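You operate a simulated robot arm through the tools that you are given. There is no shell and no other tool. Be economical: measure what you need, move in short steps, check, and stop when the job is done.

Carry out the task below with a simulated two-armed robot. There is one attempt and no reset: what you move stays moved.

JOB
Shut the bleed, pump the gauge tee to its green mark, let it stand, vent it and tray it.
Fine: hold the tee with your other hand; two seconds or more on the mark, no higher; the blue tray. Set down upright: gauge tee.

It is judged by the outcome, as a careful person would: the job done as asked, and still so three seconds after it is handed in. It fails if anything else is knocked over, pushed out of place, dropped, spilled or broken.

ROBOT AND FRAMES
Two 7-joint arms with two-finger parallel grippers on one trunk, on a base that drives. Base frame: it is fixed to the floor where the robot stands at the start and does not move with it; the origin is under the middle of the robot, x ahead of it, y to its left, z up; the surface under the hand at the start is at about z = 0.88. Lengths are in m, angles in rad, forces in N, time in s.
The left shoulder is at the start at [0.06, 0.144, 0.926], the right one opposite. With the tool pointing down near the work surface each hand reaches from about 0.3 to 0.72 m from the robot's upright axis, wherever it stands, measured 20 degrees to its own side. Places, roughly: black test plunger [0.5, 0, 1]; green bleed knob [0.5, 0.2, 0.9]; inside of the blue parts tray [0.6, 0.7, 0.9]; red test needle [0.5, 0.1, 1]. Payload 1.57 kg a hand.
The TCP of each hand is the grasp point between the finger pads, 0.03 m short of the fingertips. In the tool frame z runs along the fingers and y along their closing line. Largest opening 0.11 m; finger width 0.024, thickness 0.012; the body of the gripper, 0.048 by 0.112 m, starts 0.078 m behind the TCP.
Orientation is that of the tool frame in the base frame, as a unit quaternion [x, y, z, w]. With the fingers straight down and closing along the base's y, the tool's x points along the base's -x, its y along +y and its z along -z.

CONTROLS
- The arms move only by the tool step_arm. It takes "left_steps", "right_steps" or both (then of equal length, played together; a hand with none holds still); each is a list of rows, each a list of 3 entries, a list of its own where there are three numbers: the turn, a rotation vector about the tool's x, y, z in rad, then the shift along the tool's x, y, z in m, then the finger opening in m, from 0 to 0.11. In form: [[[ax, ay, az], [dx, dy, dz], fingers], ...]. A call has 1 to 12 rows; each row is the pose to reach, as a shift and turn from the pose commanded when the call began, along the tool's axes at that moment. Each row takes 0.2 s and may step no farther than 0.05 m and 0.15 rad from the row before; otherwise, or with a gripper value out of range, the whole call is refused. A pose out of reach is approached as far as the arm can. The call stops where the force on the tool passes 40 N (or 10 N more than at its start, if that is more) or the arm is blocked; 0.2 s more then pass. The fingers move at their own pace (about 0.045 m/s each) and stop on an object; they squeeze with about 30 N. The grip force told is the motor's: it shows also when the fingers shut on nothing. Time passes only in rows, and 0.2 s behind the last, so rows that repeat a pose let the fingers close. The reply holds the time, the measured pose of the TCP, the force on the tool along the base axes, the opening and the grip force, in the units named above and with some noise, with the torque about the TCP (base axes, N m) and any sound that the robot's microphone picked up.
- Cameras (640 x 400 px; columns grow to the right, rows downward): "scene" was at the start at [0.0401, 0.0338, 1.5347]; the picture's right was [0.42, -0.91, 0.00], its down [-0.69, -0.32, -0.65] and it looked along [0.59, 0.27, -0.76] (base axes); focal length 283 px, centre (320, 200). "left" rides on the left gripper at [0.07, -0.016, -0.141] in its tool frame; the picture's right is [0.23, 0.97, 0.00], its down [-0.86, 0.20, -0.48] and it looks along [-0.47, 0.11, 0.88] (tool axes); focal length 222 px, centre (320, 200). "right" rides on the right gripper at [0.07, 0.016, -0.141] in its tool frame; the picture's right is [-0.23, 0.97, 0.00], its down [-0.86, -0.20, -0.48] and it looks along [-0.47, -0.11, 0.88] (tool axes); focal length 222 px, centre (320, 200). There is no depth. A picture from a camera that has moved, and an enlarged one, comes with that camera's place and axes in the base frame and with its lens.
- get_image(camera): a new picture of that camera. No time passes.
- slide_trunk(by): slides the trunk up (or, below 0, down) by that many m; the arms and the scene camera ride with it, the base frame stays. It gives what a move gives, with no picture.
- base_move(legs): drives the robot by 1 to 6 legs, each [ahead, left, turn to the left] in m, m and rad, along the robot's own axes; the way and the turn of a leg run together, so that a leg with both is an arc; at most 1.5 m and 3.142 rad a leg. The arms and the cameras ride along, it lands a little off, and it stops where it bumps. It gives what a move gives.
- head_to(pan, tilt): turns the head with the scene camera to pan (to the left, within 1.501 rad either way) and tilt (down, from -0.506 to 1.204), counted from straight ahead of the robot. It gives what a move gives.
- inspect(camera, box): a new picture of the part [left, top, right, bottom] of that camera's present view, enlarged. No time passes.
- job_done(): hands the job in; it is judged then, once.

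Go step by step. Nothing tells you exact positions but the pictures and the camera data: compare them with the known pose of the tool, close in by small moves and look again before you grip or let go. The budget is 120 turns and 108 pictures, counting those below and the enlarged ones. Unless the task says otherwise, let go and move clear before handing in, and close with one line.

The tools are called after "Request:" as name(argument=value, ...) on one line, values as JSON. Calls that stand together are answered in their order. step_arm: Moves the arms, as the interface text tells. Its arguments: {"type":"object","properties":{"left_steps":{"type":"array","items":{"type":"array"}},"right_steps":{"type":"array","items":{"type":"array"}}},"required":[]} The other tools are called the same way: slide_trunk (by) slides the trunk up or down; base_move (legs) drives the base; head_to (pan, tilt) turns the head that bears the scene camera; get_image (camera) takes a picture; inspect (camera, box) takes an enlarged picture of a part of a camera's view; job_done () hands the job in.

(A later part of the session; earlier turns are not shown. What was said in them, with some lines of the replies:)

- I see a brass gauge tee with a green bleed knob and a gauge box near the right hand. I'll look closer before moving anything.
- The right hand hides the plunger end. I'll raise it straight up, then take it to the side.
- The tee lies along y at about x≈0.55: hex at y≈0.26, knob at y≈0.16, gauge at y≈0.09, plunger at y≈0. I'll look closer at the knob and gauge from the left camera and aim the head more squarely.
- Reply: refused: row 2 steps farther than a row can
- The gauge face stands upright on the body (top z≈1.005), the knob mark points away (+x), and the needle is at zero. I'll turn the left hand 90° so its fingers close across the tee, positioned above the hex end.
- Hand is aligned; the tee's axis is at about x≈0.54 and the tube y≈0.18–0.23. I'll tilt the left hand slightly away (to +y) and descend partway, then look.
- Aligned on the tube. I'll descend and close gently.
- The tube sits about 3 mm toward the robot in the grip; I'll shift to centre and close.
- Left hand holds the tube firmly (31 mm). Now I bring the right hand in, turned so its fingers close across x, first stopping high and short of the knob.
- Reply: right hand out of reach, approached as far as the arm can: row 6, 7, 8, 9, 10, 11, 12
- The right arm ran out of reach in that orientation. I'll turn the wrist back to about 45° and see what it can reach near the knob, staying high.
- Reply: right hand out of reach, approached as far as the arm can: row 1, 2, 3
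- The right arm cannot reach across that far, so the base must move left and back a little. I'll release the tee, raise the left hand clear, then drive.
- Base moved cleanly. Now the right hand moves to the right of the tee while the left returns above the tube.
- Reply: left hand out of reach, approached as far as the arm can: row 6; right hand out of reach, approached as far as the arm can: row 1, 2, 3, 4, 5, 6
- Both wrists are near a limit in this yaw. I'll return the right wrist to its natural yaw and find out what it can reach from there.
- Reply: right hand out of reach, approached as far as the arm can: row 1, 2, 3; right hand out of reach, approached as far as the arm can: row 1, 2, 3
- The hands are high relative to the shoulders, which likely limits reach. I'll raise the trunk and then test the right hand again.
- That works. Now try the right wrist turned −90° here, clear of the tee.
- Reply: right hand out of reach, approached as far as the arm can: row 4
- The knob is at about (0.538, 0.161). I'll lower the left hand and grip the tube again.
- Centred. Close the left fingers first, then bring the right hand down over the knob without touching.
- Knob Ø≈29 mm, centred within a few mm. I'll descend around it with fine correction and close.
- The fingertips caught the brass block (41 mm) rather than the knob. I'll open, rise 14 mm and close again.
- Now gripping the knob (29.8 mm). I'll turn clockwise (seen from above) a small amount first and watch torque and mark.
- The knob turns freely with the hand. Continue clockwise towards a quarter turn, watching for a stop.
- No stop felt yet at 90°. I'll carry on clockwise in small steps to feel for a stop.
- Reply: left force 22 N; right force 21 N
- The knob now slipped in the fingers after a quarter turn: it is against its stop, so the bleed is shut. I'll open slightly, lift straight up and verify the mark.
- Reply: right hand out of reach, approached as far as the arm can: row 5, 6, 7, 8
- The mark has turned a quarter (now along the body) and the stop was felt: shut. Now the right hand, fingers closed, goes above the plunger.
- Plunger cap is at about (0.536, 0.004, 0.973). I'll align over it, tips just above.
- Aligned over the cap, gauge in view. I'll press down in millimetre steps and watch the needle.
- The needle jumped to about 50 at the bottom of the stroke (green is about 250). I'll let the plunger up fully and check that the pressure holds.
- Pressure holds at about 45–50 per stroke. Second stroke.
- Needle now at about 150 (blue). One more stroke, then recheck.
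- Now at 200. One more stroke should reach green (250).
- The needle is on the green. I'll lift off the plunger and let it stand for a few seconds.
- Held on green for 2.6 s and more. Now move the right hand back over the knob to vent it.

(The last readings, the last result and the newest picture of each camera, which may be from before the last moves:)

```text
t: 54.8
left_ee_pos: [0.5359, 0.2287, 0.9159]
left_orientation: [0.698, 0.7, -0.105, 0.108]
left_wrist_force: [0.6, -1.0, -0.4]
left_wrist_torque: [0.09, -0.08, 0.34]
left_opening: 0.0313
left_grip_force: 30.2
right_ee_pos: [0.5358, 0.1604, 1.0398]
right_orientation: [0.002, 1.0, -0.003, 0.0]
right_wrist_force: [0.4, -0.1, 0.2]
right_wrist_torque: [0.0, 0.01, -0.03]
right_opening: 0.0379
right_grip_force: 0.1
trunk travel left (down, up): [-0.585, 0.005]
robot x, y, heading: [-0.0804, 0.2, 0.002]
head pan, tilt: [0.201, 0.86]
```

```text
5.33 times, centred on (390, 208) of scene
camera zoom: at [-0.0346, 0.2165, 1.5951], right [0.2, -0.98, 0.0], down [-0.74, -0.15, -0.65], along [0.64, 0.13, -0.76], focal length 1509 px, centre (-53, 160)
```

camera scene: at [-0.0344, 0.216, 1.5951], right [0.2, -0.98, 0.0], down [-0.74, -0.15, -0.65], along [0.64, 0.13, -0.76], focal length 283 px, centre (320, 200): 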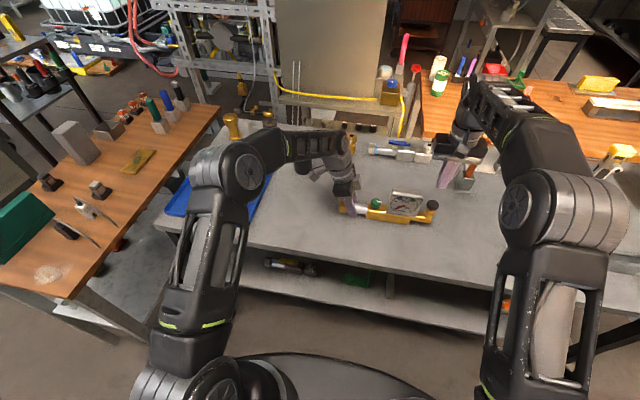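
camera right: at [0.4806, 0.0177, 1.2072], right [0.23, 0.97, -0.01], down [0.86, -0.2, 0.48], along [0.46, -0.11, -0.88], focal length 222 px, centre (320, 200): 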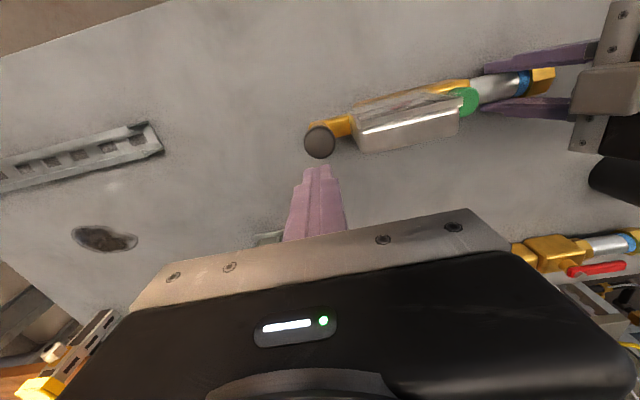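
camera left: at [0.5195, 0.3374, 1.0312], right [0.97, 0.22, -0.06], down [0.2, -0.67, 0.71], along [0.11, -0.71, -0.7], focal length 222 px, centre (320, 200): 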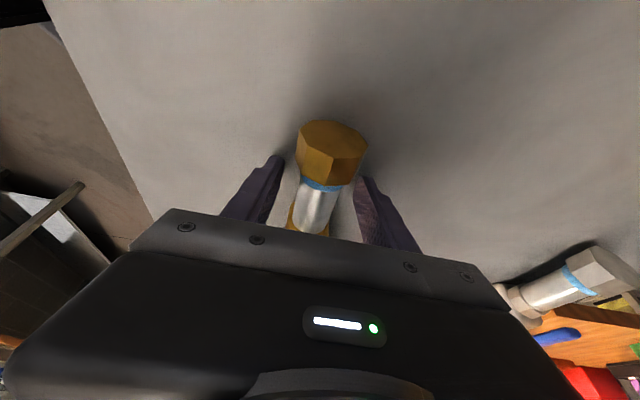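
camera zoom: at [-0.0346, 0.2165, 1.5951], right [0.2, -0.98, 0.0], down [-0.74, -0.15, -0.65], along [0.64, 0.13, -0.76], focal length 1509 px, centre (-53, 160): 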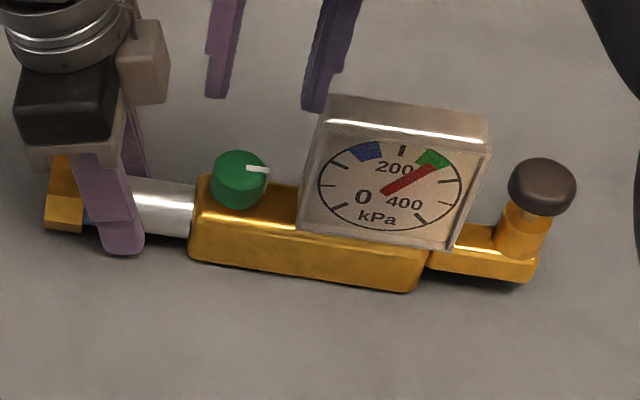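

Knob at y≈0.163, gauge edge at 0.126: enough room. Shift 3 mm, descend and grip the knob.

Request:
step_arm(right_steps=[[[0, 0, 0], [0, 0.003, 0.01], 0.038], [[0, 0, 0], [0, 0.003, 0.035], 0.038], [[0, 0, 0], [0, 0.003, 0.058], 0.038], [[0, 0, 0], [0, 0.003, 0.074], 0.038], [[0, 0, 0], [0, 0.003, 0.074], 0.025], [[0, 0, 0], [0, 0.003, 0.074], 0.015], [[0, 0, 0], [0, 0.003, 0.074], 0.015]])

Request:
inspect(camera="right", box=[240, 110, 400, 210])

```text
t: 56.4
left_ee_pos: [0.5373, 0.229, 0.9168]
left_orientation: [0.698, 0.7, -0.105, 0.109]
left_wrist_force: [0.8, -4.0, 0.4]
left_wrist_torque: [-0.36, 0.13, -0.36]
left_opening: 0.031
left_grip_force: 29.8
right_ee_pos: [0.5351, 0.1643, 0.9657]
right_orientation: [0.002, 1.0, -0.003, -0.001]
right_wrist_force: [-1.8, 4.1, 0.2]
right_wrist_torque: [0.45, 0.03, 0.11]
right_opening: 0.0295
right_grip_force: 30.1
trunk travel left (down, up): [-0.585, 0.005]
robot x, y, heading: [-0.0814, 0.2009, 0.008]
head pan, tilt: [0.201, 0.86]
```

```text
4.00 times, centred on (320, 160) of right
camera zoom: at [0.4663, 0.1807, 1.1089], right [0.23, 0.97, -0.01], down [0.86, -0.2, 0.48], along [0.46, -0.11, -0.88], focal length 888 px, centre (320, 360)
```

zoom: 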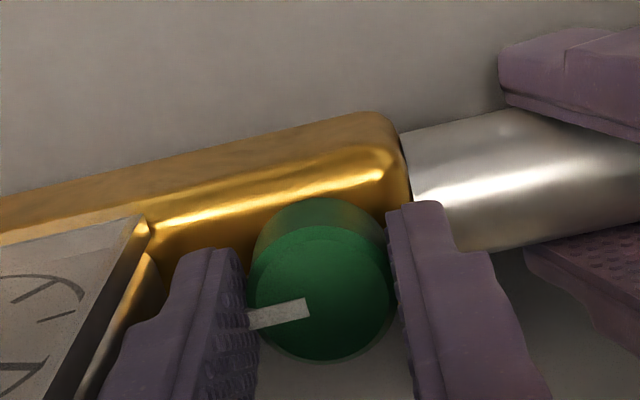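

Good grip. Turn it back counter-clockwise a quarter turn to vent.

Request:
step_arm(right_steps=[[[0, 0, -0.14], [0, 0, 0], 0.015], [[0, 0, -0.28], [0, 0, 0], 0.015], [[0, 0, -0.42], [0, 0, 0], 0.015], [[0, 0, -0.56], [0, 0, 0], 0.015], [[0, 0, -0.7], [0, 0, 0], 0.015], [[0, 0, -0.84], [0, 0, 0], 0.015], [[0, 0, -0.98], [0, 0, 0], 0.015], [[0, 0, -1.12], [0, 0, 0], 0.015], [[0, 0, -1.26], [0, 0, 0], 0.015], [[0, 0, -1.4], [0, 0, 0], 0.015], [[0, 0, -1.54], [0, 0, 0], 0.015]])

Request:
inspect(camera="scene", box=[330, 170, 450, 245])

Request:
inspect(camera="right", box=[240, 110, 400, 210])

```text
t: 58.8
left_ee_pos: [0.5372, 0.2283, 0.9168]
left_orientation: [0.699, 0.699, -0.106, 0.107]
left_wrist_force: [-9.5, 2.2, 6.8]
left_wrist_torque: [0.11, 0.05, -0.54]
left_opening: 0.0314
left_grip_force: 30.6
right_ee_pos: [0.5365, 0.164, 0.966]
right_orientation: [-0.695, 0.719, -0.003, -0.003]
right_wrist_force: [9.4, -1.5, -7.2]
right_wrist_torque: [-0.34, -0.52, -0.1]
right_opening: 0.0291
right_grip_force: 29.4
trunk travel left (down, up): [-0.585, 0.005]
robot x, y, heading: [-0.0776, 0.2012, 0.004]
head pan, tilt: [0.201, 0.86]
```

```text
5.33 times, centred on (390, 208) of scene
camera zoom: at [-0.034, 0.2165, 1.595], right [0.2, -0.98, 0.0], down [-0.74, -0.15, -0.65], along [0.64, 0.13, -0.76], focal length 1509 px, centre (-53, 160)
```

zoom: 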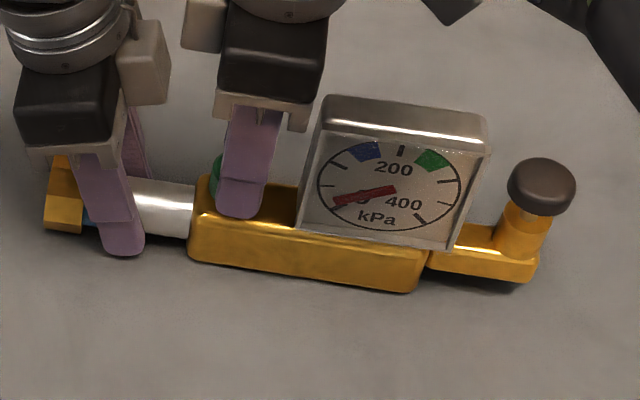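

```text
4.00 times, centred on (320, 160) of right
camera zoom: at [0.5182, 0.0948, 1.1096], right [-0.97, 0.26, 0.0], down [0.23, 0.85, 0.47], along [0.12, 0.46, -0.88], focal length 888 px, centre (320, 360)
```

zoom: 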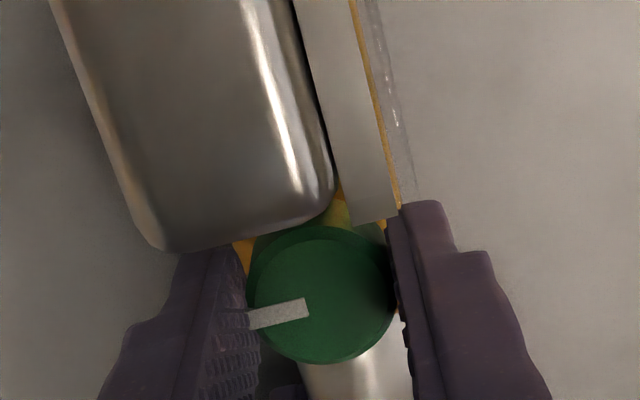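

Needle is dropping (≈10 and bleeding). I'll release the knob, lift the right hand straight up, and check the final needle.

Request:
step_arm(right_steps=[[[0, 0, 0], [0, 0, 0], 0.04], [[0, 0, 0], [0, 0, 0], 0.045], [[0, 0, 0], [0, 0, 0], 0.045], [[0, 0, 0], [0, 0, -0.03], 0.045], [[0, 0, 0], [0.02, 0, -0.06], 0.045], [[0, 0, 0], [0.06, 0, -0.09], 0.045], [[0, 0, 0], [0.1, 0, -0.1], 0.045], [[0, 0, 0], [0.14, 0, -0.1], 0.045], [[0, 0, 0], [0.18, 0, -0.1], 0.045], [[0, 0, 0], [0.22, 0, -0.1], 0.045], [[0, 0, 0], [0.26, 0, -0.1], 0.045]])

Request:
inspect(camera="scene", box=[330, 170, 450, 245])

```text
t: 61.2
left_ee_pos: [0.536, 0.2298, 0.916]
left_orientation: [0.698, 0.7, -0.105, 0.108]
left_wrist_force: [0.9, -0.6, 0.6]
left_wrist_torque: [0.1, -0.17, 0.34]
left_opening: 0.0308
left_grip_force: 29.8
right_ee_pos: [0.5261, -0.0962, 1.0684]
right_orientation: [-0.695, 0.719, -0.002, -0.001]
right_wrist_force: [-0.2, 0.9, -0.8]
right_wrist_torque: [0.02, 0.03, 0.0]
right_opening: 0.0451
right_grip_force: 0.1
trunk travel left (down, up): [-0.585, 0.005]
robot x, y, heading: [-0.079, 0.2015, 0.002]
head pan, tilt: [0.201, 0.86]
```

```text
5.33 times, centred on (390, 208) of scene
camera zoom: at [-0.0347, 0.2161, 1.5951], right [0.2, -0.98, 0.0], down [-0.74, -0.15, -0.65], along [0.64, 0.13, -0.76], focal length 1509 px, centre (-53, 160)
```

zoom: 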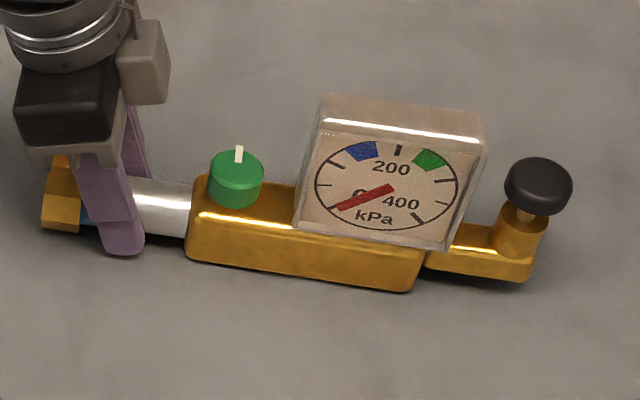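

Fully vented (needle at 0, knob mark back). Next: release the left hand, raise it and straighten it, and pull the right hand back, so I can regrip the tee nearer its middle with the left hand.

Request:
step_arm(left_steps=[[[0, 0, 0], [0, 0, 0], 0.045], [[0, 0, 0], [0, 0, 0], 0.06], [[0, 0, 0], [0, 0, 0], 0.06], [[0, 0, 0], [-0.012, 0, -0.04], 0.06], [[0, 0, 0], [-0.024, 0, -0.08], 0.06], [[0, 0, 0], [-0.036, 0, -0.12], 0.06], [[0, 0.1, 0], [-0.046, 0, -0.15], 0.06], [[0, 0.2, 0], [-0.046, 0, -0.15], 0.06], [[0, 0.3, 0], [-0.046, 0, -0.15], 0.06]], right_steps=[[[0, 0, 0], [0, 0.03, 0], 0.045], [[0, 0, 0], [0, 0.06, 0], 0.045], [[0, 0, 0], [0, 0.09, 0], 0.045], [[0, 0, 0], [0, 0.1, 0], 0.045], [[0, 0, 0], [0, 0.1, 0], 0.045], [[0, 0, 0], [0, 0.1, 0], 0.045], [[0, 0, 0], [0, 0.1, 0], 0.045], [[0, 0, 0], [0, 0.1, 0], 0.045], [[0, 0, 0], [0, 0.1, 0], 0.045]])

Request:
get_image(camera="scene")

```text
t: 63.2
left_ee_pos: [0.5349, 0.2286, 1.0748]
left_orientation: [0.706, 0.708, -0.015, 0.02]
left_wrist_force: [0.0, -0.2, 0.2]
left_wrist_torque: [0.01, -0.01, 0.0]
left_opening: 0.0602
left_grip_force: 0.0
left hand out of reach, approached as far as the arm can: row 9
right_ee_pos: [0.4275, -0.0912, 1.0673]
right_orientation: [-0.695, 0.719, -0.002, -0.003]
right_wrist_force: [0.9, 0.2, -0.2]
right_wrist_torque: [-0.01, -0.02, 0.0]
right_opening: 0.0453
right_grip_force: 0.0
trunk travel left (down, up): [-0.585, 0.005]
robot x, y, heading: [-0.0811, 0.2006, 0.004]
head pan, tilt: [0.201, 0.86]
```

```text
40 pictures are left
camera scene: at [-0.0351, 0.2167, 1.5951], right [0.2, -0.98, 0.0], down [-0.74, -0.15, -0.65], along [0.64, 0.13, -0.76], focal length 283 px, centre (320, 200)
```

scene: 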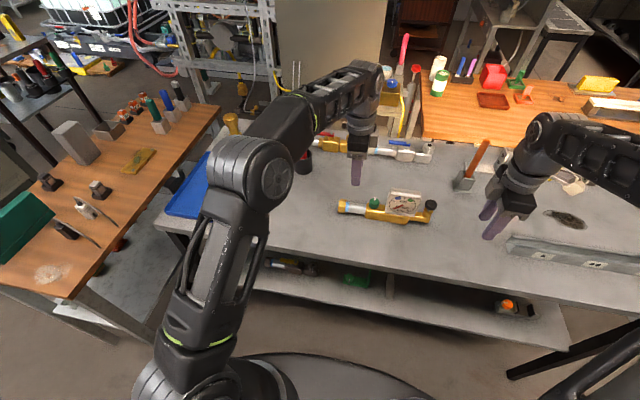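

Now shift the base right by 0.15 m.

Request:
base_move(legs=[[0, -0.15, 0]])

```text
t: 64.6
left_ee_pos: [0.5372, 0.0787, 1.0749]
left_orientation: [0.706, 0.708, -0.016, 0.021]
left_wrist_force: [-0.1, 0.1, 0.2]
left_wrist_torque: [0.03, 0.03, -0.01]
left_opening: 0.0601
left_grip_force: 0.0
right_ee_pos: [0.427, -0.2427, 1.0661]
right_orientation: [-0.695, 0.719, -0.002, -0.001]
right_wrist_force: [0.3, -0.9, -0.6]
right_wrist_torque: [0.06, 0.0, -0.04]
right_opening: 0.045
right_grip_force: 0.1
trunk travel left (down, up): [-0.585, 0.005]
robot x, y, heading: [-0.0818, 0.0463, 0.004]
head pan, tilt: [0.201, 0.86]
```

Request:
step_arm(left_steps=[[[0, 0.02, 0], [0.03, 0, 0], 0.065], [[0, 0.04, 0], [0.06, 0, 0], 0.065], [[0, 0.052, 0], [0.08, 0, 0], 0.065], [[0, 0.052, 0], [0.08, 0, 0.035], 0.065], [[0, 0.052, 0], [0.08, 0, 0.065], 0.065]])

Request:
get_image(camera="left")

Request:
get_image(camera="scene")

```text
t: 65.8
left_ee_pos: [0.5373, 0.155, 1.0054]
left_orientation: [0.706, 0.709, 0.002, 0.002]
left_wrist_force: [0.4, -0.4, 0.4]
left_wrist_torque: [0.0, 0.0, 0.02]
left_opening: 0.0649
left_grip_force: 0.0
right_ee_pos: [0.4278, -0.2419, 1.0667]
right_orientation: [-0.696, 0.719, -0.002, -0.002]
right_wrist_force: [-0.6, -0.2, -0.6]
right_wrist_torque: [0.01, -0.02, 0.01]
right_opening: 0.0449
right_grip_force: 0.1
trunk travel left (down, up): [-0.585, 0.005]
robot x, y, heading: [-0.085, 0.0457, 0.01]
head pan, tilt: [0.201, 0.86]
```

```text
39 pictures are left
camera left: at [0.519, 0.2243, 1.1483], right [0.97, 0.23, 0.01], down [0.2, -0.85, 0.48], along [0.12, -0.47, -0.88], focal length 222 px, centre (320, 200)
```

left: 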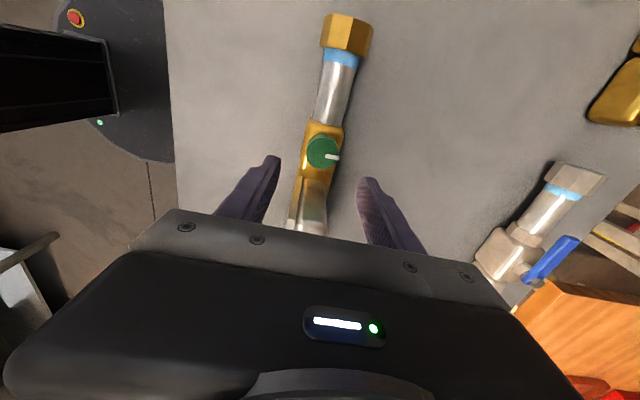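

```text
38 pictures are left
camera scene: at [-0.0341, 0.0653, 1.5951], right [0.2, -0.98, 0.0], down [-0.74, -0.15, -0.65], along [0.64, 0.13, -0.76], focal length 283 px, centre (320, 200)
```

scene: 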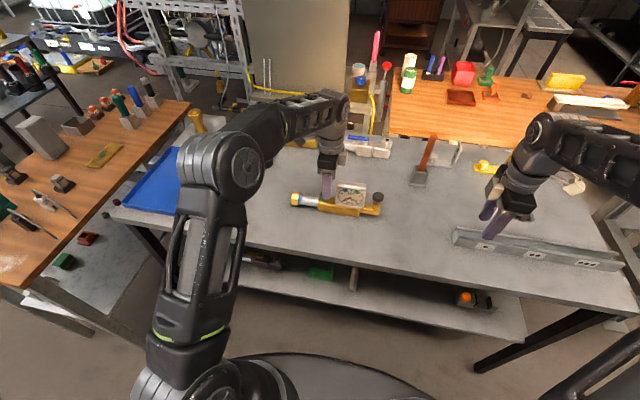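

Knob is centred at x≈0.537, and the block spans y≈0.126–0.189 clear of the gauge. Descend around the block at y≈0.160.

Request:
step_arm(left_steps=[[[0, 0, 0], [0.004, 0, 0.0], 0.065], [[0, 0, 0], [0.005, 0, 0.03], 0.065], [[0, 0, 0], [0.005, 0, 0.06], 0.065], [[0, 0, 0], [0.005, 0, 0.088], 0.065]])

Request:
inspect(camera="scene", box=[270, 140, 398, 220])

Request:
inspect(camera="left", box=[200, 60, 440, 210])

```text
t: 66.8
left_ee_pos: [0.54, 0.1593, 0.9277]
left_orientation: [0.705, 0.709, 0.005, 0.009]
left_wrist_force: [-4.7, 3.7, 18.3]
left_wrist_torque: [-0.91, -0.11, -0.22]
left_opening: 0.065
left_grip_force: 0.0
right_ee_pos: [0.4256, -0.241, 1.0683]
right_orientation: [-0.696, 0.718, -0.001, -0.002]
right_wrist_force: [-0.1, 0.3, 0.4]
right_wrist_torque: [-0.02, 0.0, -0.03]
right_opening: 0.0451
right_grip_force: 0.1
trunk travel left (down, up): [-0.585, 0.005]
robot x, y, heading: [-0.0806, 0.0479, 0.002]
head pan, tilt: [0.201, 0.86]
stopped in row 4 (left hand): the force on the tool passed its limit at 45 N (the readings are from after the stop); the commanded pose is now the measured one
```

```text
5.00 times, centred on (334, 180) of scene
camera zoom: at [-0.0352, 0.0651, 1.5953], right [0.2, -0.98, 0.0], down [-0.74, -0.15, -0.65], along [0.64, 0.13, -0.76], focal length 1414 px, centre (250, 300)
```

zoom: 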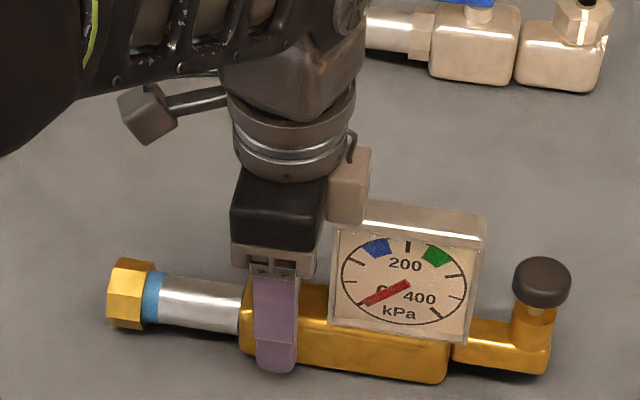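

```text
2.67 times, centred on (320, 135) of left
camera zoom: at [0.5207, 0.2296, 1.0702], right [0.97, 0.23, 0.02], down [0.19, -0.85, 0.49], along [0.13, -0.47, -0.87], focal length 592 px, centre (320, 373)
```

zoom: 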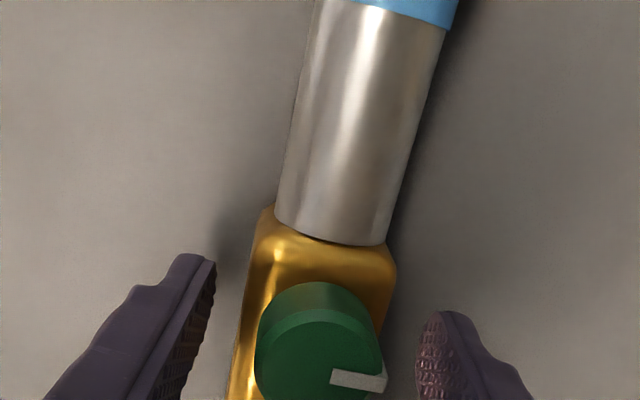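

A wrist housing touched the gauge top; I'm backing up now, then I'll lean the hand away from the gauge and come down again.

Request:
step_arm(left_steps=[[[0, 0, 0], [0, -0.002, -0.015], 0.065], [[0, 0, 0], [0, -0.003, -0.025], 0.065], [[0, -0.1, 0], [0, -0.003, -0.025], 0.065], [[0, -0.2, 0], [0, -0.003, -0.025], 0.065], [[0, -0.28, 0], [0.0, -0.003, -0.025], 0.065]])

Request:
inspect(camera="scene", box=[270, 140, 398, 220])

```text
t: 68.0
left_ee_pos: [0.5369, 0.1588, 0.9511]
left_orientation: [0.699, 0.7, -0.095, 0.107]
left_wrist_force: [-0.6, 0.2, 0.3]
left_wrist_torque: [-0.02, -0.02, -0.01]
left_opening: 0.065
left_grip_force: 0.1
right_ee_pos: [0.4276, -0.2414, 1.067]
right_orientation: [-0.695, 0.719, -0.002, -0.002]
right_wrist_force: [-0.5, 0.9, 0.2]
right_wrist_torque: [0.0, 0.0, -0.02]
right_opening: 0.045
right_grip_force: 0.0
trunk travel left (down, up): [-0.585, 0.005]
robot x, y, heading: [-0.0794, 0.0469, 0.003]
head pan, tilt: [0.201, 0.86]
```

```text
5.00 times, centred on (334, 180) of scene
camera zoom: at [-0.0342, 0.0657, 1.5951], right [0.2, -0.98, 0.0], down [-0.74, -0.15, -0.65], along [0.64, 0.13, -0.76], focal length 1414 px, centre (250, 300)
```

zoom: 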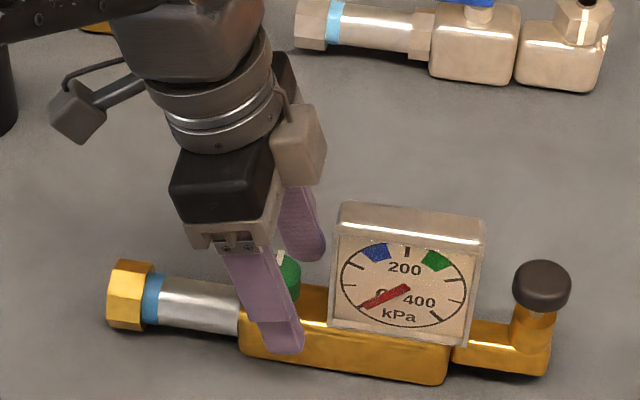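

Clear now. Lower in small steps.

Request:
step_arm(left_steps=[[[0, 0, 0], [0.003, 0, 0.01], 0.065], [[0, 0, 0], [0.006, 0, 0.02], 0.065], [[0, 0, 0], [0.009, 0, 0.031], 0.065]])

Request:
inspect(camera="left", box=[200, 60, 440, 210])

```text
t: 68.8
left_ee_pos: [0.5361, 0.1603, 0.9185]
left_orientation: [0.699, 0.701, -0.094, 0.106]
left_wrist_force: [-0.1, -0.1, 0.5]
left_wrist_torque: [-0.02, -0.02, -0.02]
left_opening: 0.065
left_grip_force: 0.0
right_ee_pos: [0.4281, -0.2417, 1.0672]
right_orientation: [-0.696, 0.718, -0.002, -0.002]
right_wrist_force: [0.1, 0.0, 0.4]
right_wrist_torque: [0.0, 0.01, 0.02]
right_opening: 0.045
right_grip_force: 0.1
trunk travel left (down, up): [-0.585, 0.005]
robot x, y, heading: [-0.0775, 0.0453, 0.002]
head pan, tilt: [0.201, 0.86]
```

```text
2.67 times, centred on (320, 135) of left
camera zoom: at [0.5173, 0.2661, 1.035], right [0.97, 0.22, -0.05], down [0.19, -0.69, 0.7], along [0.12, -0.69, -0.71], focal length 592 px, centre (320, 373)
```

zoom: 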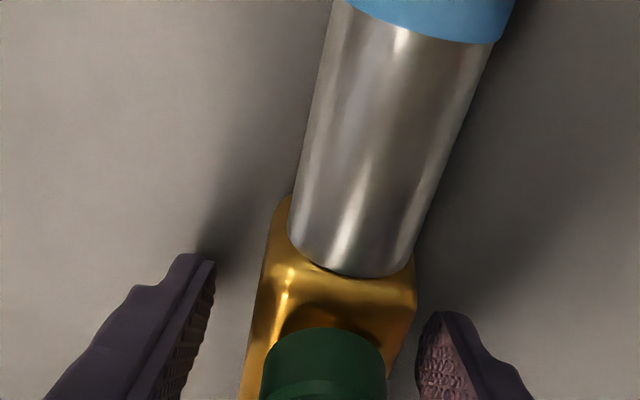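

Request:
step_arm(left_steps=[[[0, 0, 0], [0, 0.002, 0], 0.06], [[0, 0, 0], [0, 0.002, 0], 0.05], [[0, 0, 0], [0, 0.002, 0], 0.042], [[0, 0, 0], [0, 0.002, 0], 0.03], [[0, 0, 0], [0, 0.002, 0], 0.02], [[0, 0, 0], [0, 0.002, 0], 0.02]])

```text
t: 70.2
left_ee_pos: [0.5377, 0.159, 0.9177]
left_orientation: [0.699, 0.701, -0.095, 0.107]
left_wrist_force: [-2.8, 0.1, 0.8]
left_wrist_torque: [-0.22, 0.25, -0.18]
left_opening: 0.0398
left_grip_force: 29.8
right_ee_pos: [0.4272, -0.2424, 1.0666]
right_orientation: [-0.695, 0.719, -0.001, -0.003]
right_wrist_force: [0.3, -0.1, -0.8]
right_wrist_torque: [0.0, -0.03, 0.0]
right_opening: 0.0448
right_grip_force: 0.1
trunk travel left (down, up): [-0.585, 0.005]
robot x, y, heading: [-0.0818, 0.0505, 0.005]
head pan, tilt: [0.201, 0.86]
```

Block gripped at 40 mm. Test lift by 25 mm and check for sag.

Request:
step_arm(left_steps=[[[0, 0, 0], [-0.002, 0, -0.008], 0.02], [[0, 0, 0], [-0.005, 0, -0.016], 0.02], [[0, 0, 0], [-0.007, 0, -0.024], 0.02], [[0, 0, 0], [-0.007, 0, -0.024], 0.02]])

Request:
inspect(camera="scene", box=[270, 140, 398, 220])

```text
t: 71.2
left_ee_pos: [0.5399, 0.1592, 0.9427]
left_orientation: [0.699, 0.701, -0.093, 0.106]
left_wrist_force: [-0.6, -0.2, -7.1]
left_wrist_torque: [0.28, -0.04, 0.01]
left_opening: 0.0399
left_grip_force: 30.1
right_ee_pos: [0.427, -0.2408, 1.0671]
right_orientation: [-0.696, 0.718, -0.001, -0.002]
right_wrist_force: [0.3, -0.1, -0.3]
right_wrist_torque: [0.04, 0.0, -0.02]
right_opening: 0.0451
right_grip_force: 0.1
trunk travel left (down, up): [-0.585, 0.005]
robot x, y, heading: [-0.0823, 0.0491, 0.004]
head pan, tilt: [0.201, 0.86]
```

```text
5.00 times, centred on (334, 180) of scene
camera zoom: at [-0.0334, 0.0651, 1.595], right [0.2, -0.98, 0.0], down [-0.74, -0.15, -0.65], along [0.64, 0.13, -0.76], focal length 1414 px, centre (250, 300)
```

zoom: 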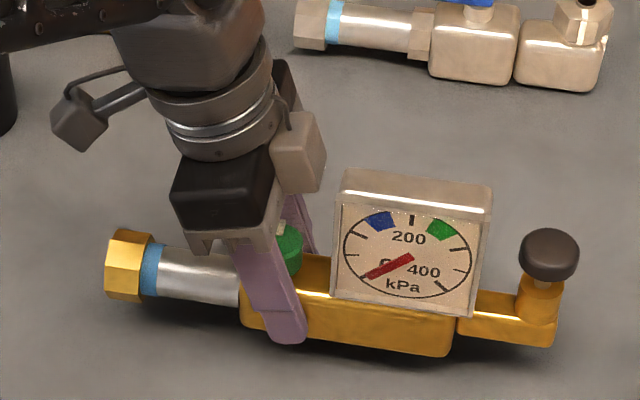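

Lifts level (0.72 kg). Raise it higher, then drive left toward the tray.

Request:
step_arm(left_steps=[[[0, 0, 0], [-0.008, 0, -0.03], 0.02], [[0, 0, 0], [-0.018, 0, -0.06], 0.02], [[0, 0, 0], [-0.026, 0, -0.085], 0.02]])

Request:
base_move(legs=[[0, 0.36, 0]])

Request:
head_to(pan=0.5, tilt=0.86)

Request:
get_image(camera="scene")

```text
t: 72.0
left_ee_pos: [0.5366, 0.1588, 1.0326]
left_orientation: [0.699, 0.701, -0.094, 0.107]
left_wrist_force: [1.1, 0.4, -7.2]
left_wrist_torque: [0.26, 0.01, 0.02]
left_opening: 0.04
left_grip_force: 30.4
right_ee_pos: [0.4271, -0.2421, 1.0664]
right_orientation: [-0.695, 0.719, 0.0, -0.003]
right_wrist_force: [0.9, -0.3, 0.1]
right_wrist_torque: [0.0, -0.01, 0.04]
right_opening: 0.0449
right_grip_force: 0.1
trunk travel left (down, up): [-0.585, 0.005]
robot x, y, heading: [-0.0817, 0.0484, 0.006]
head pan, tilt: [0.201, 0.86]
```

```text
t: 74.3
left_ee_pos: [0.5351, 0.5206, 1.0318]
left_orientation: [0.699, 0.7, -0.095, 0.107]
left_wrist_force: [0.0, 0.5, -6.5]
left_wrist_torque: [0.27, 0.0, -0.01]
left_opening: 0.0396
left_grip_force: 30.0
right_ee_pos: [0.427, 0.1211, 1.0667]
right_orientation: [-0.696, 0.718, -0.002, -0.004]
right_wrist_force: [-0.9, 0.4, 1.0]
right_wrist_torque: [-0.03, -0.02, 0.01]
right_opening: 0.0451
right_grip_force: 0.1
trunk travel left (down, up): [-0.585, 0.005]
robot x, y, heading: [-0.0807, 0.4143, 0.002]
head pan, tilt: [0.201, 0.86]
```

```text
t: 75.2
left_ee_pos: [0.5354, 0.5199, 1.0318]
left_orientation: [0.699, 0.701, -0.094, 0.106]
left_wrist_force: [0.2, -0.3, -6.9]
left_wrist_torque: [0.31, 0.03, 0.02]
left_opening: 0.04
left_grip_force: 29.9
right_ee_pos: [0.4261, 0.1194, 1.0672]
right_orientation: [-0.697, 0.717, -0.001, -0.002]
right_wrist_force: [0.3, 0.4, 0.0]
right_wrist_torque: [-0.03, 0.02, -0.02]
right_opening: 0.045
right_grip_force: 0.0
trunk travel left (down, up): [-0.585, 0.005]
robot x, y, heading: [-0.082, 0.4125, 0.008]
head pan, tilt: [0.499, 0.86]
```

```text
32 pictures are left
camera scene: at [-0.0432, 0.4473, 1.595], right [0.48, -0.88, 0.0], down [-0.66, -0.37, -0.65], along [0.57, 0.31, -0.76], focal length 283 px, centre (320, 200)
```

scene: 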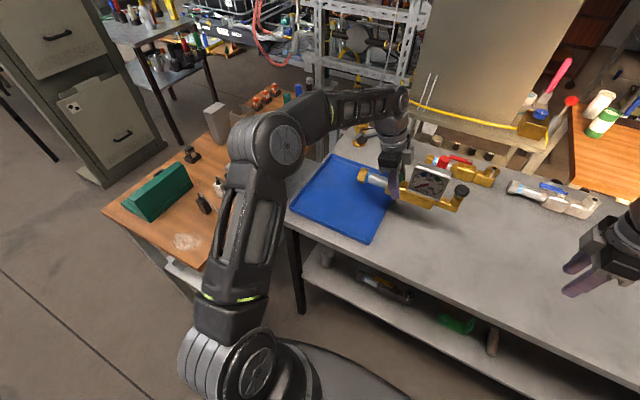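

The tray spans x≈0.41–0.71, y≈0.53–0.81, so the 0.29 m tee must lie diagonally. I'll edge the base forward, move the tee over the tray, then turn it 45°.

Request:
base_move(legs=[[0.04, 0.05, 0]])

```text
t: 76.1
left_ee_pos: [0.5758, 0.5714, 1.0314]
left_orientation: [0.698, 0.701, -0.095, 0.107]
left_wrist_force: [1.3, 0.9, -8.8]
left_wrist_torque: [0.22, 0.03, -0.03]
left_opening: 0.04
left_grip_force: 30.1
right_ee_pos: [0.4675, 0.1697, 1.0667]
right_orientation: [-0.696, 0.718, -0.003, -0.003]
right_wrist_force: [0.1, 0.6, -0.2]
right_wrist_torque: [-0.07, 0.02, 0.01]
right_opening: 0.045
right_grip_force: 0.2
trunk travel left (down, up): [-0.585, 0.005]
robot x, y, heading: [-0.0447, 0.457, 0.008]
head pan, tilt: [0.499, 0.86]
```

Request:
step_arm(left_steps=[[[0, 0, 0], [0.03, -0.01, -0.009], 0.02], [[0, 0, 0], [0.06, -0.02, -0.017], 0.02], [[0, 0, 0], [0.09, -0.03, -0.026], 0.02], [[0, 0, 0], [0.117, -0.041, -0.034], 0.02], [[-0.037, 0, -0.126], [0.117, -0.041, -0.034], 0.02], [[-0.073, 0, -0.251], [0.117, -0.041, -0.034], 0.02], [[-0.11, 0, -0.377], [0.117, -0.041, -0.034], 0.02], [[-0.147, 0, -0.503], [0.117, -0.041, -0.034], 0.02], [[-0.183, 0, -0.628], [0.117, -0.041, -0.034], 0.02], [[-0.22, 0, -0.754], [0.117, -0.041, -0.034], 0.02]])

Request:
get_image(camera="scene")

Request:
get_image(camera="left")

```text
t: 78.3
left_ee_pos: [0.5336, 0.6911, 1.0303]
left_orientation: [0.375, 0.915, -0.051, 0.138]
left_wrist_force: [0.4, -0.5, -7.2]
left_wrist_torque: [0.18, 0.16, 0.02]
left_opening: 0.04
left_grip_force: 30.1
right_ee_pos: [0.4664, 0.1691, 1.0674]
right_orientation: [-0.697, 0.717, -0.001, -0.002]
right_wrist_force: [-0.3, 0.2, 0.9]
right_wrist_torque: [0.01, 0.02, -0.01]
right_opening: 0.045
right_grip_force: 0.1
trunk travel left (down, up): [-0.585, 0.005]
robot x, y, heading: [-0.0387, 0.4516, 0.007]
head pan, tilt: [0.499, 0.86]
```

```text
31 pictures are left
camera scene: at [-0.0039, 0.497, 1.595], right [0.48, -0.88, 0.0], down [-0.66, -0.37, -0.65], along [0.57, 0.32, -0.76], focal length 283 px, centre (320, 200)
```

scene: 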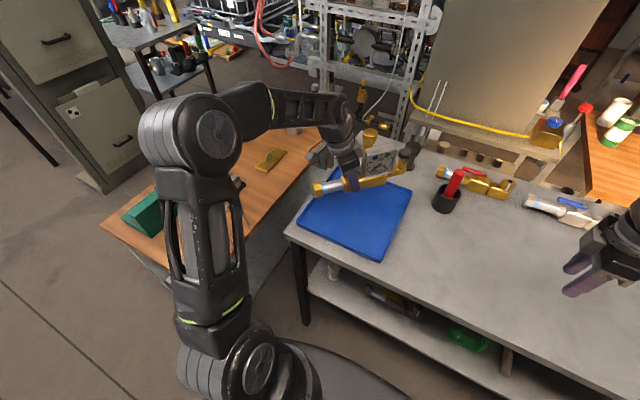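

```text
30 pictures are left
camera left: at [0.4433, 0.7544, 1.1465], right [0.53, 0.85, -0.06], down [0.62, -0.34, 0.71], along [0.58, -0.41, -0.7], focal length 222 px, centre (320, 200)
```

left: 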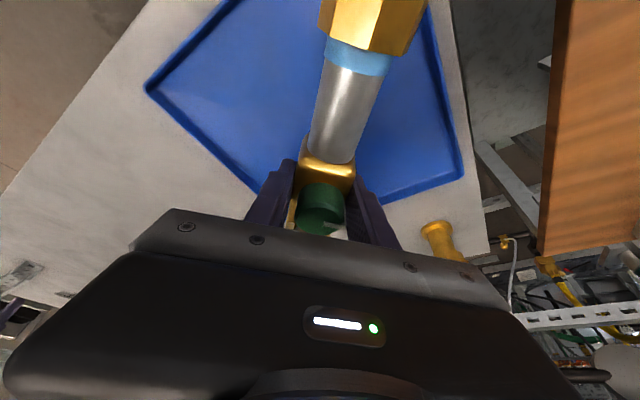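

The tee is over the tray centre; I'll turn it 10° more for better margins and then lower it most of the way.

Request:
step_arm(left_steps=[[[-0.025, 0, -0.084], [-0.003, 0, 0.001], 0.02], [[-0.049, 0, -0.168], [-0.007, 0, 0.002], 0.02], [[-0.049, 0, -0.168], [-0.007, 0, 0.002], 0.02]])

Request:
step_arm(left_steps=[[[0, 0, 0], [0.009, 0, 0.029], 0.02], [[0, 0, 0], [0.015, 0, 0.05], 0.02], [[0, 0, 0], [0.02, 0, 0.067], 0.02], [[0, 0, 0], [0.023, 0, 0.077], 0.02]])

Request:
inspect(camera="scene", box=[270, 135, 430, 260])

Request:
get_image(camera="left")

```text
t: 79.1
left_ee_pos: [0.5382, 0.6871, 1.029]
left_orientation: [0.295, 0.944, -0.04, 0.142]
left_wrist_force: [0.4, -0.3, -7.9]
left_wrist_torque: [0.11, 0.26, 0.02]
left_opening: 0.0397
left_grip_force: 29.7
right_ee_pos: [0.4671, 0.1696, 1.0681]
right_orientation: [-0.696, 0.718, -0.001, -0.002]
right_wrist_force: [-0.4, -0.5, 0.5]
right_wrist_torque: [-0.01, -0.01, -0.02]
right_opening: 0.0447
right_grip_force: 0.0
trunk travel left (down, up): [-0.585, 0.005]
robot x, y, heading: [-0.0411, 0.4575, 0.006]
head pan, tilt: [0.499, 0.86]
```

```text
t: 80.1
left_ee_pos: [0.5387, 0.686, 0.9518]
left_orientation: [0.295, 0.944, -0.04, 0.143]
left_wrist_force: [0.7, 0.2, -7.5]
left_wrist_torque: [0.13, 0.22, 0.02]
left_opening: 0.0399
left_grip_force: 30.5
right_ee_pos: [0.4678, 0.169, 1.0678]
right_orientation: [-0.697, 0.717, -0.002, -0.003]
right_wrist_force: [1.2, 0.0, 0.8]
right_wrist_torque: [0.02, -0.01, 0.02]
right_opening: 0.045
right_grip_force: 0.1
trunk travel left (down, up): [-0.585, 0.005]
robot x, y, heading: [-0.0408, 0.4577, 0.01]
head pan, tilt: [0.499, 0.86]
```

```text
3.20 times, centred on (350, 198) of scene
camera zoom: at [-0.0037, 0.497, 1.5951], right [0.48, -0.88, 0.0], down [-0.66, -0.37, -0.65], along [0.57, 0.32, -0.76], focal length 905 px, centre (224, 208)
```

zoom: 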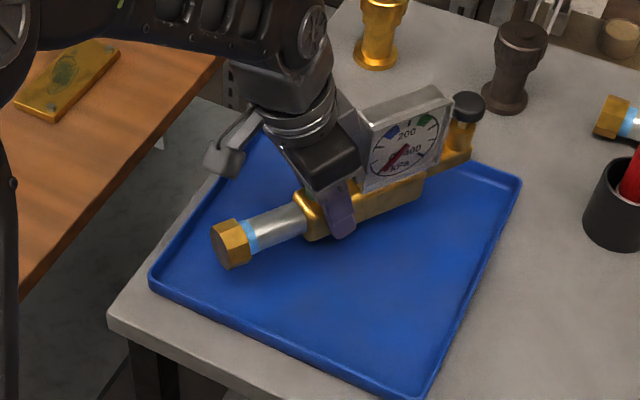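

```text
28 pictures are left
camera left: at [0.44, 0.7333, 1.066], right [0.37, 0.93, -0.06], down [0.67, -0.22, 0.71], along [0.64, -0.3, -0.7], focal length 222 px, centre (320, 200)
```

left: 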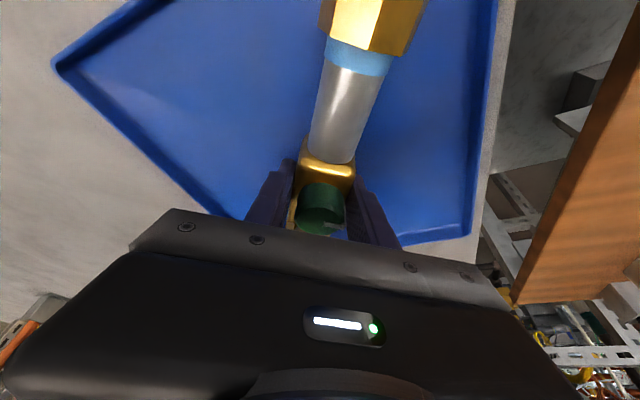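

Good alignment within the tray. Shift 1 cm to the right and lower gently until contact.

Request:
step_arm(left_steps=[[[0, 0, 0], [-0.0055, -0.008, 0.0016], 0.02], [[0, 0, 0], [-0.003, -0.008, 0.0108], 0.02], [[0, 0, 0], [-0.001, -0.008, 0.018], 0.02], [[0, 0, 0], [0.0005, -0.008, 0.0225], 0.02]])

```text
t: 81.1
left_ee_pos: [0.5395, 0.6771, 0.9285]
left_orientation: [0.295, 0.944, -0.04, 0.143]
left_wrist_force: [0.2, 0.5, -6.9]
left_wrist_torque: [0.18, 0.22, 0.0]
left_opening: 0.0401
left_grip_force: 30.2
right_ee_pos: [0.4667, 0.1693, 1.0668]
right_orientation: [-0.697, 0.717, -0.001, -0.002]
right_wrist_force: [-0.1, -0.4, 0.4]
right_wrist_torque: [-0.01, -0.03, 0.0]
right_opening: 0.0452
right_grip_force: 0.0
trunk travel left (down, up): [-0.585, 0.005]
robot x, y, heading: [-0.0437, 0.4589, 0.012]
head pan, tilt: [0.499, 0.86]
```

Request:
step_arm(left_steps=[[[0, 0, 0], [0.0006, 0, 0.002], 0.02], [[0, 0, 0], [0.0012, 0, 0.004], 0.02], [[0, 0, 0], [0.0012, 0, 0.004], 0.02]])

Request:
inspect(camera="scene", box=[270, 135, 430, 260])

```text
t: 81.9
left_ee_pos: [0.5393, 0.6775, 0.9242]
left_orientation: [0.294, 0.944, -0.04, 0.142]
left_wrist_force: [-0.3, 0.0, -7.0]
left_wrist_torque: [0.17, 0.19, -0.01]
left_opening: 0.0399
left_grip_force: 30.2
right_ee_pos: [0.4653, 0.1703, 1.0669]
right_orientation: [-0.697, 0.717, -0.001, -0.003]
right_wrist_force: [-0.2, 0.6, -0.7]
right_wrist_torque: [-0.01, -0.02, -0.01]
right_opening: 0.0451
right_grip_force: 0.0
trunk travel left (down, up): [-0.585, 0.005]
robot x, y, heading: [-0.04, 0.462, 0.003]
head pan, tilt: [0.499, 0.86]
```

```text
3.20 times, centred on (350, 198) of scene
camera zoom: at [-0.0037, 0.4971, 1.595], right [0.48, -0.88, 0.0], down [-0.66, -0.37, -0.65], along [0.57, 0.32, -0.76], focal length 905 px, centre (224, 208)
```

zoom: 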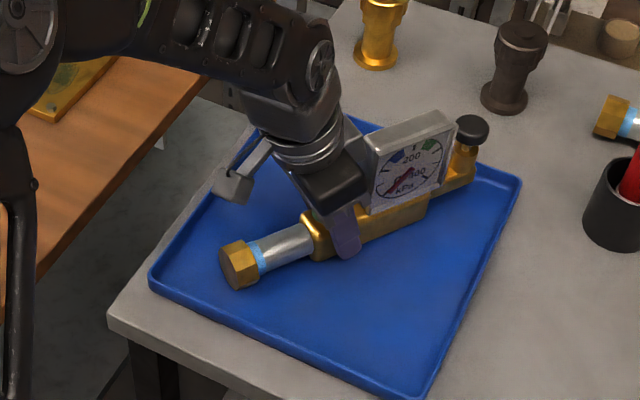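

Request:
step_arm(left_steps=[[[0, 0, 0], [0.0006, 0, 0.0015], 0.02], [[0, 0, 0], [0.001, 0, 0.003], 0.02], [[0, 0, 0], [0.001, 0, 0.003], 0.02]])

```text
t: 82.7
left_ee_pos: [0.5382, 0.678, 0.9235]
left_orientation: [0.294, 0.944, -0.039, 0.144]
left_wrist_force: [0.4, 2.3, 5.1]
left_wrist_torque: [0.23, 0.64, -0.07]
left_opening: 0.0396
left_grip_force: 29.9
right_ee_pos: [0.4663, 0.1692, 1.0682]
right_orientation: [-0.696, 0.718, -0.001, -0.003]
right_wrist_force: [0.5, 0.3, 0.1]
right_wrist_torque: [0.01, -0.01, 0.01]
right_opening: 0.045
right_grip_force: 0.1
trunk travel left (down, up): [-0.585, 0.005]
robot x, y, heading: [-0.0429, 0.4561, 0.011]
head pan, tilt: [0.499, 0.86]
```

Contact felt: the tee rests on the tray. Open slowly and check before lifting.

Request:
step_arm(left_steps=[[[0, 0, 0], [0, 0, 0], 0.044], [[0, 0, 0], [0, 0, 0], 0.052], [[0, 0, 0], [0, 0, 0], 0.056], [[0, 0, 0], [0, 0, 0], 0.056]])

Request:
inspect(camera="left", box=[200, 60, 440, 210])

Request:
inspect(camera="scene", box=[270, 135, 430, 260])

```text
t: 83.7
left_ee_pos: [0.5385, 0.6769, 0.9201]
left_orientation: [0.294, 0.944, -0.039, 0.144]
left_wrist_force: [-0.2, 0.2, 0.4]
left_wrist_torque: [-0.05, 0.01, -0.02]
left_opening: 0.0559
left_grip_force: 0.1
right_ee_pos: [0.4671, 0.1698, 1.0661]
right_orientation: [-0.697, 0.718, -0.001, -0.002]
right_wrist_force: [-0.1, 0.0, 0.1]
right_wrist_torque: [0.0, 0.0, -0.02]
right_opening: 0.045
right_grip_force: 0.1
trunk travel left (down, up): [-0.585, 0.005]
robot x, y, heading: [-0.0406, 0.4544, 0.009]
head pan, tilt: [0.499, 0.86]
```

```text
2.67 times, centred on (320, 135) of left
camera zoom: at [0.4393, 0.7241, 1.0372], right [0.37, 0.93, -0.06], down [0.67, -0.23, 0.71], along [0.64, -0.3, -0.7], focal length 592 px, centre (320, 373)
```

zoom: 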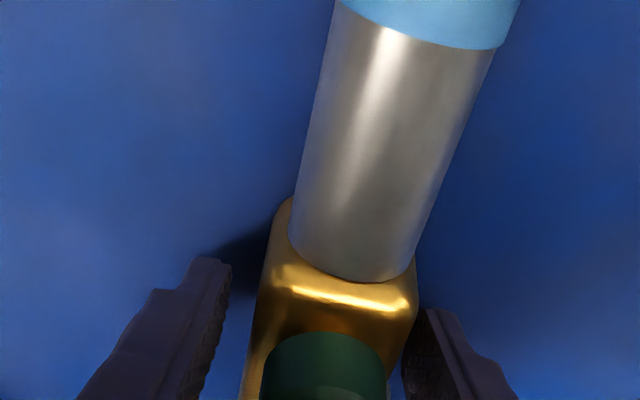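

```text
3.20 times, centred on (350, 198) of scene
camera zoom: at [-0.0044, 0.4968, 1.5951], right [0.48, -0.88, 0.0], down [-0.66, -0.37, -0.65], along [0.57, 0.32, -0.76], focal length 905 px, centre (224, 208)
```

zoom: 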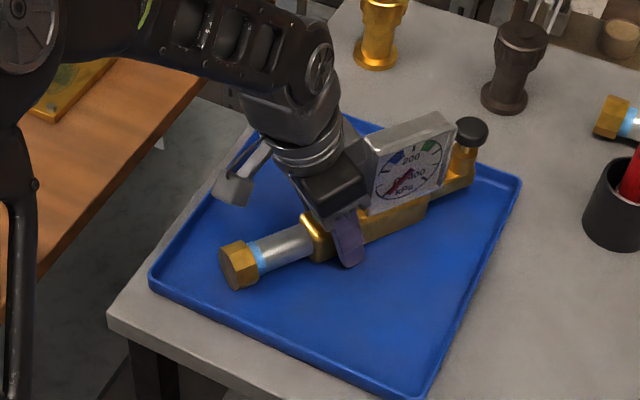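

Free of the fingers and upright. Back out along the tool axis and move clear.

Request:
step_arm(left_steps=[[[0, 0, 0], [0, 0.002, 0], 0.06], [[0, 0, 0], [0, 0.002, -0.02], 0.06], [[0, 0, 0], [0, 0.002, -0.06], 0.06], [[0, 0, 0], [0, 0.002, -0.1], 0.06], [[0, 0, 0], [0, 0.002, -0.14], 0.06]])

Request:
base_move(legs=[[-0.12, 0, 0]])

Request:
get_image(camera="scene")

Request:
get_image(camera="left")

```text
t: 84.9
left_ee_pos: [0.5056, 0.7011, 1.0544]
left_orientation: [0.294, 0.944, -0.04, 0.143]
left_wrist_force: [0.6, -0.3, 0.6]
left_wrist_torque: [0.0, -0.03, 0.01]
left_opening: 0.0601
left_grip_force: 0.1
right_ee_pos: [0.465, 0.1688, 1.0675]
right_orientation: [-0.697, 0.717, -0.002, -0.001]
right_wrist_force: [-0.1, 0.6, 0.0]
right_wrist_torque: [0.0, 0.0, -0.03]
right_opening: 0.045
right_grip_force: 0.0
trunk travel left (down, up): [-0.585, 0.005]
robot x, y, heading: [-0.041, 0.4579, 0.005]
head pan, tilt: [0.499, 0.86]
```

```text
t: 86.2
left_ee_pos: [0.3867, 0.7008, 1.0555]
left_orientation: [0.294, 0.944, -0.04, 0.143]
left_wrist_force: [-0.2, 0.2, 0.1]
left_wrist_torque: [0.01, 0.03, -0.01]
left_opening: 0.0599
left_grip_force: 0.1
right_ee_pos: [0.3447, 0.1687, 1.0687]
right_orientation: [-0.696, 0.718, -0.002, -0.002]
right_wrist_force: [1.1, -0.5, -0.4]
right_wrist_torque: [-0.02, -0.03, 0.01]
right_opening: 0.0449
right_grip_force: 0.0
trunk travel left (down, up): [-0.585, 0.005]
robot x, y, heading: [-0.1627, 0.4564, 0.008]
head pan, tilt: [0.499, 0.86]
```

```text
24 pictures are left
camera scene: at [-0.1266, 0.496, 1.5951], right [0.48, -0.87, 0.0], down [-0.66, -0.37, -0.65], along [0.57, 0.32, -0.76], focal length 283 px, centre (320, 200)
```

scene: 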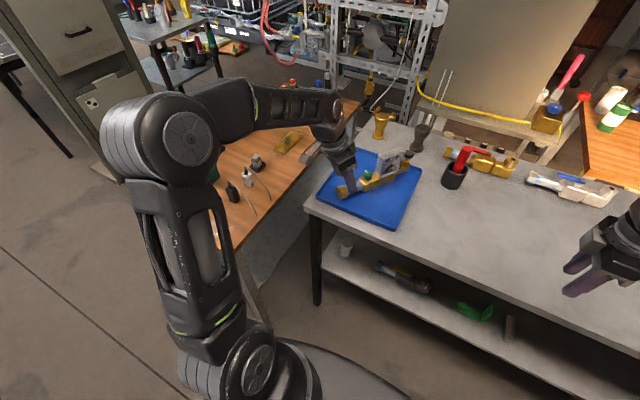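

```text
23 pictures are left
camera left: at [0.2858, 0.7478, 1.1706], right [0.37, 0.93, -0.06], down [0.67, -0.23, 0.71], along [0.65, -0.3, -0.7], focal length 222 px, centre (320, 200)
```

left: 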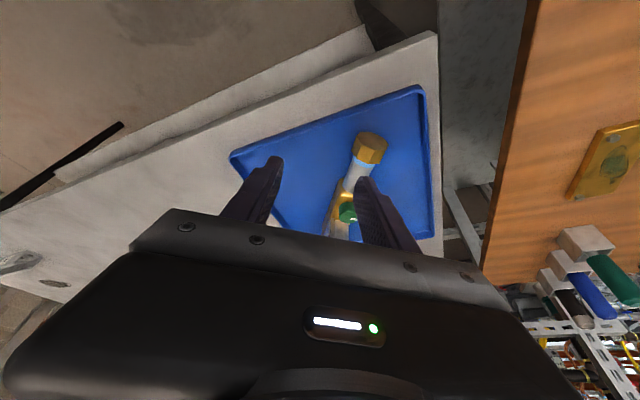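

Request:
inspect(camera="scene", box=[300, 130, 440, 230])

```text
4.00 times, centred on (370, 180) of scene
camera zoom: at [-0.1266, 0.496, 1.5951], right [0.48, -0.87, 0.0], down [-0.66, -0.37, -0.65], along [0.57, 0.32, -0.76], focal length 1132 px, centre (120, 280)
```

zoom: 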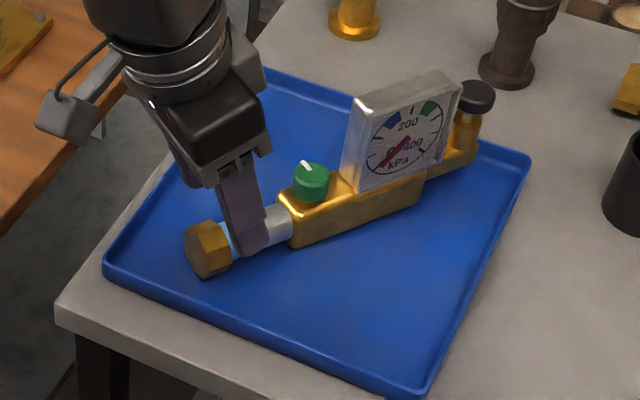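

The tee sits upright and flat inside the blue tray, with the needle at 0 and the bleed open. Both hands are clear, so I'm handing in.

Request:
job_done()

```text
The job is handed in.
```

The job is handed in: I shut the bleed, pumped the tee to green and held it there more than 2.6 s, vented it to zero, and set it upright in the blue tray. While I was regripping the tee to carry it, a wrist housing pressed on the gauge top hard enough to trip the force limit (45 N). I saw no damage or shift in the pictures afterwards.
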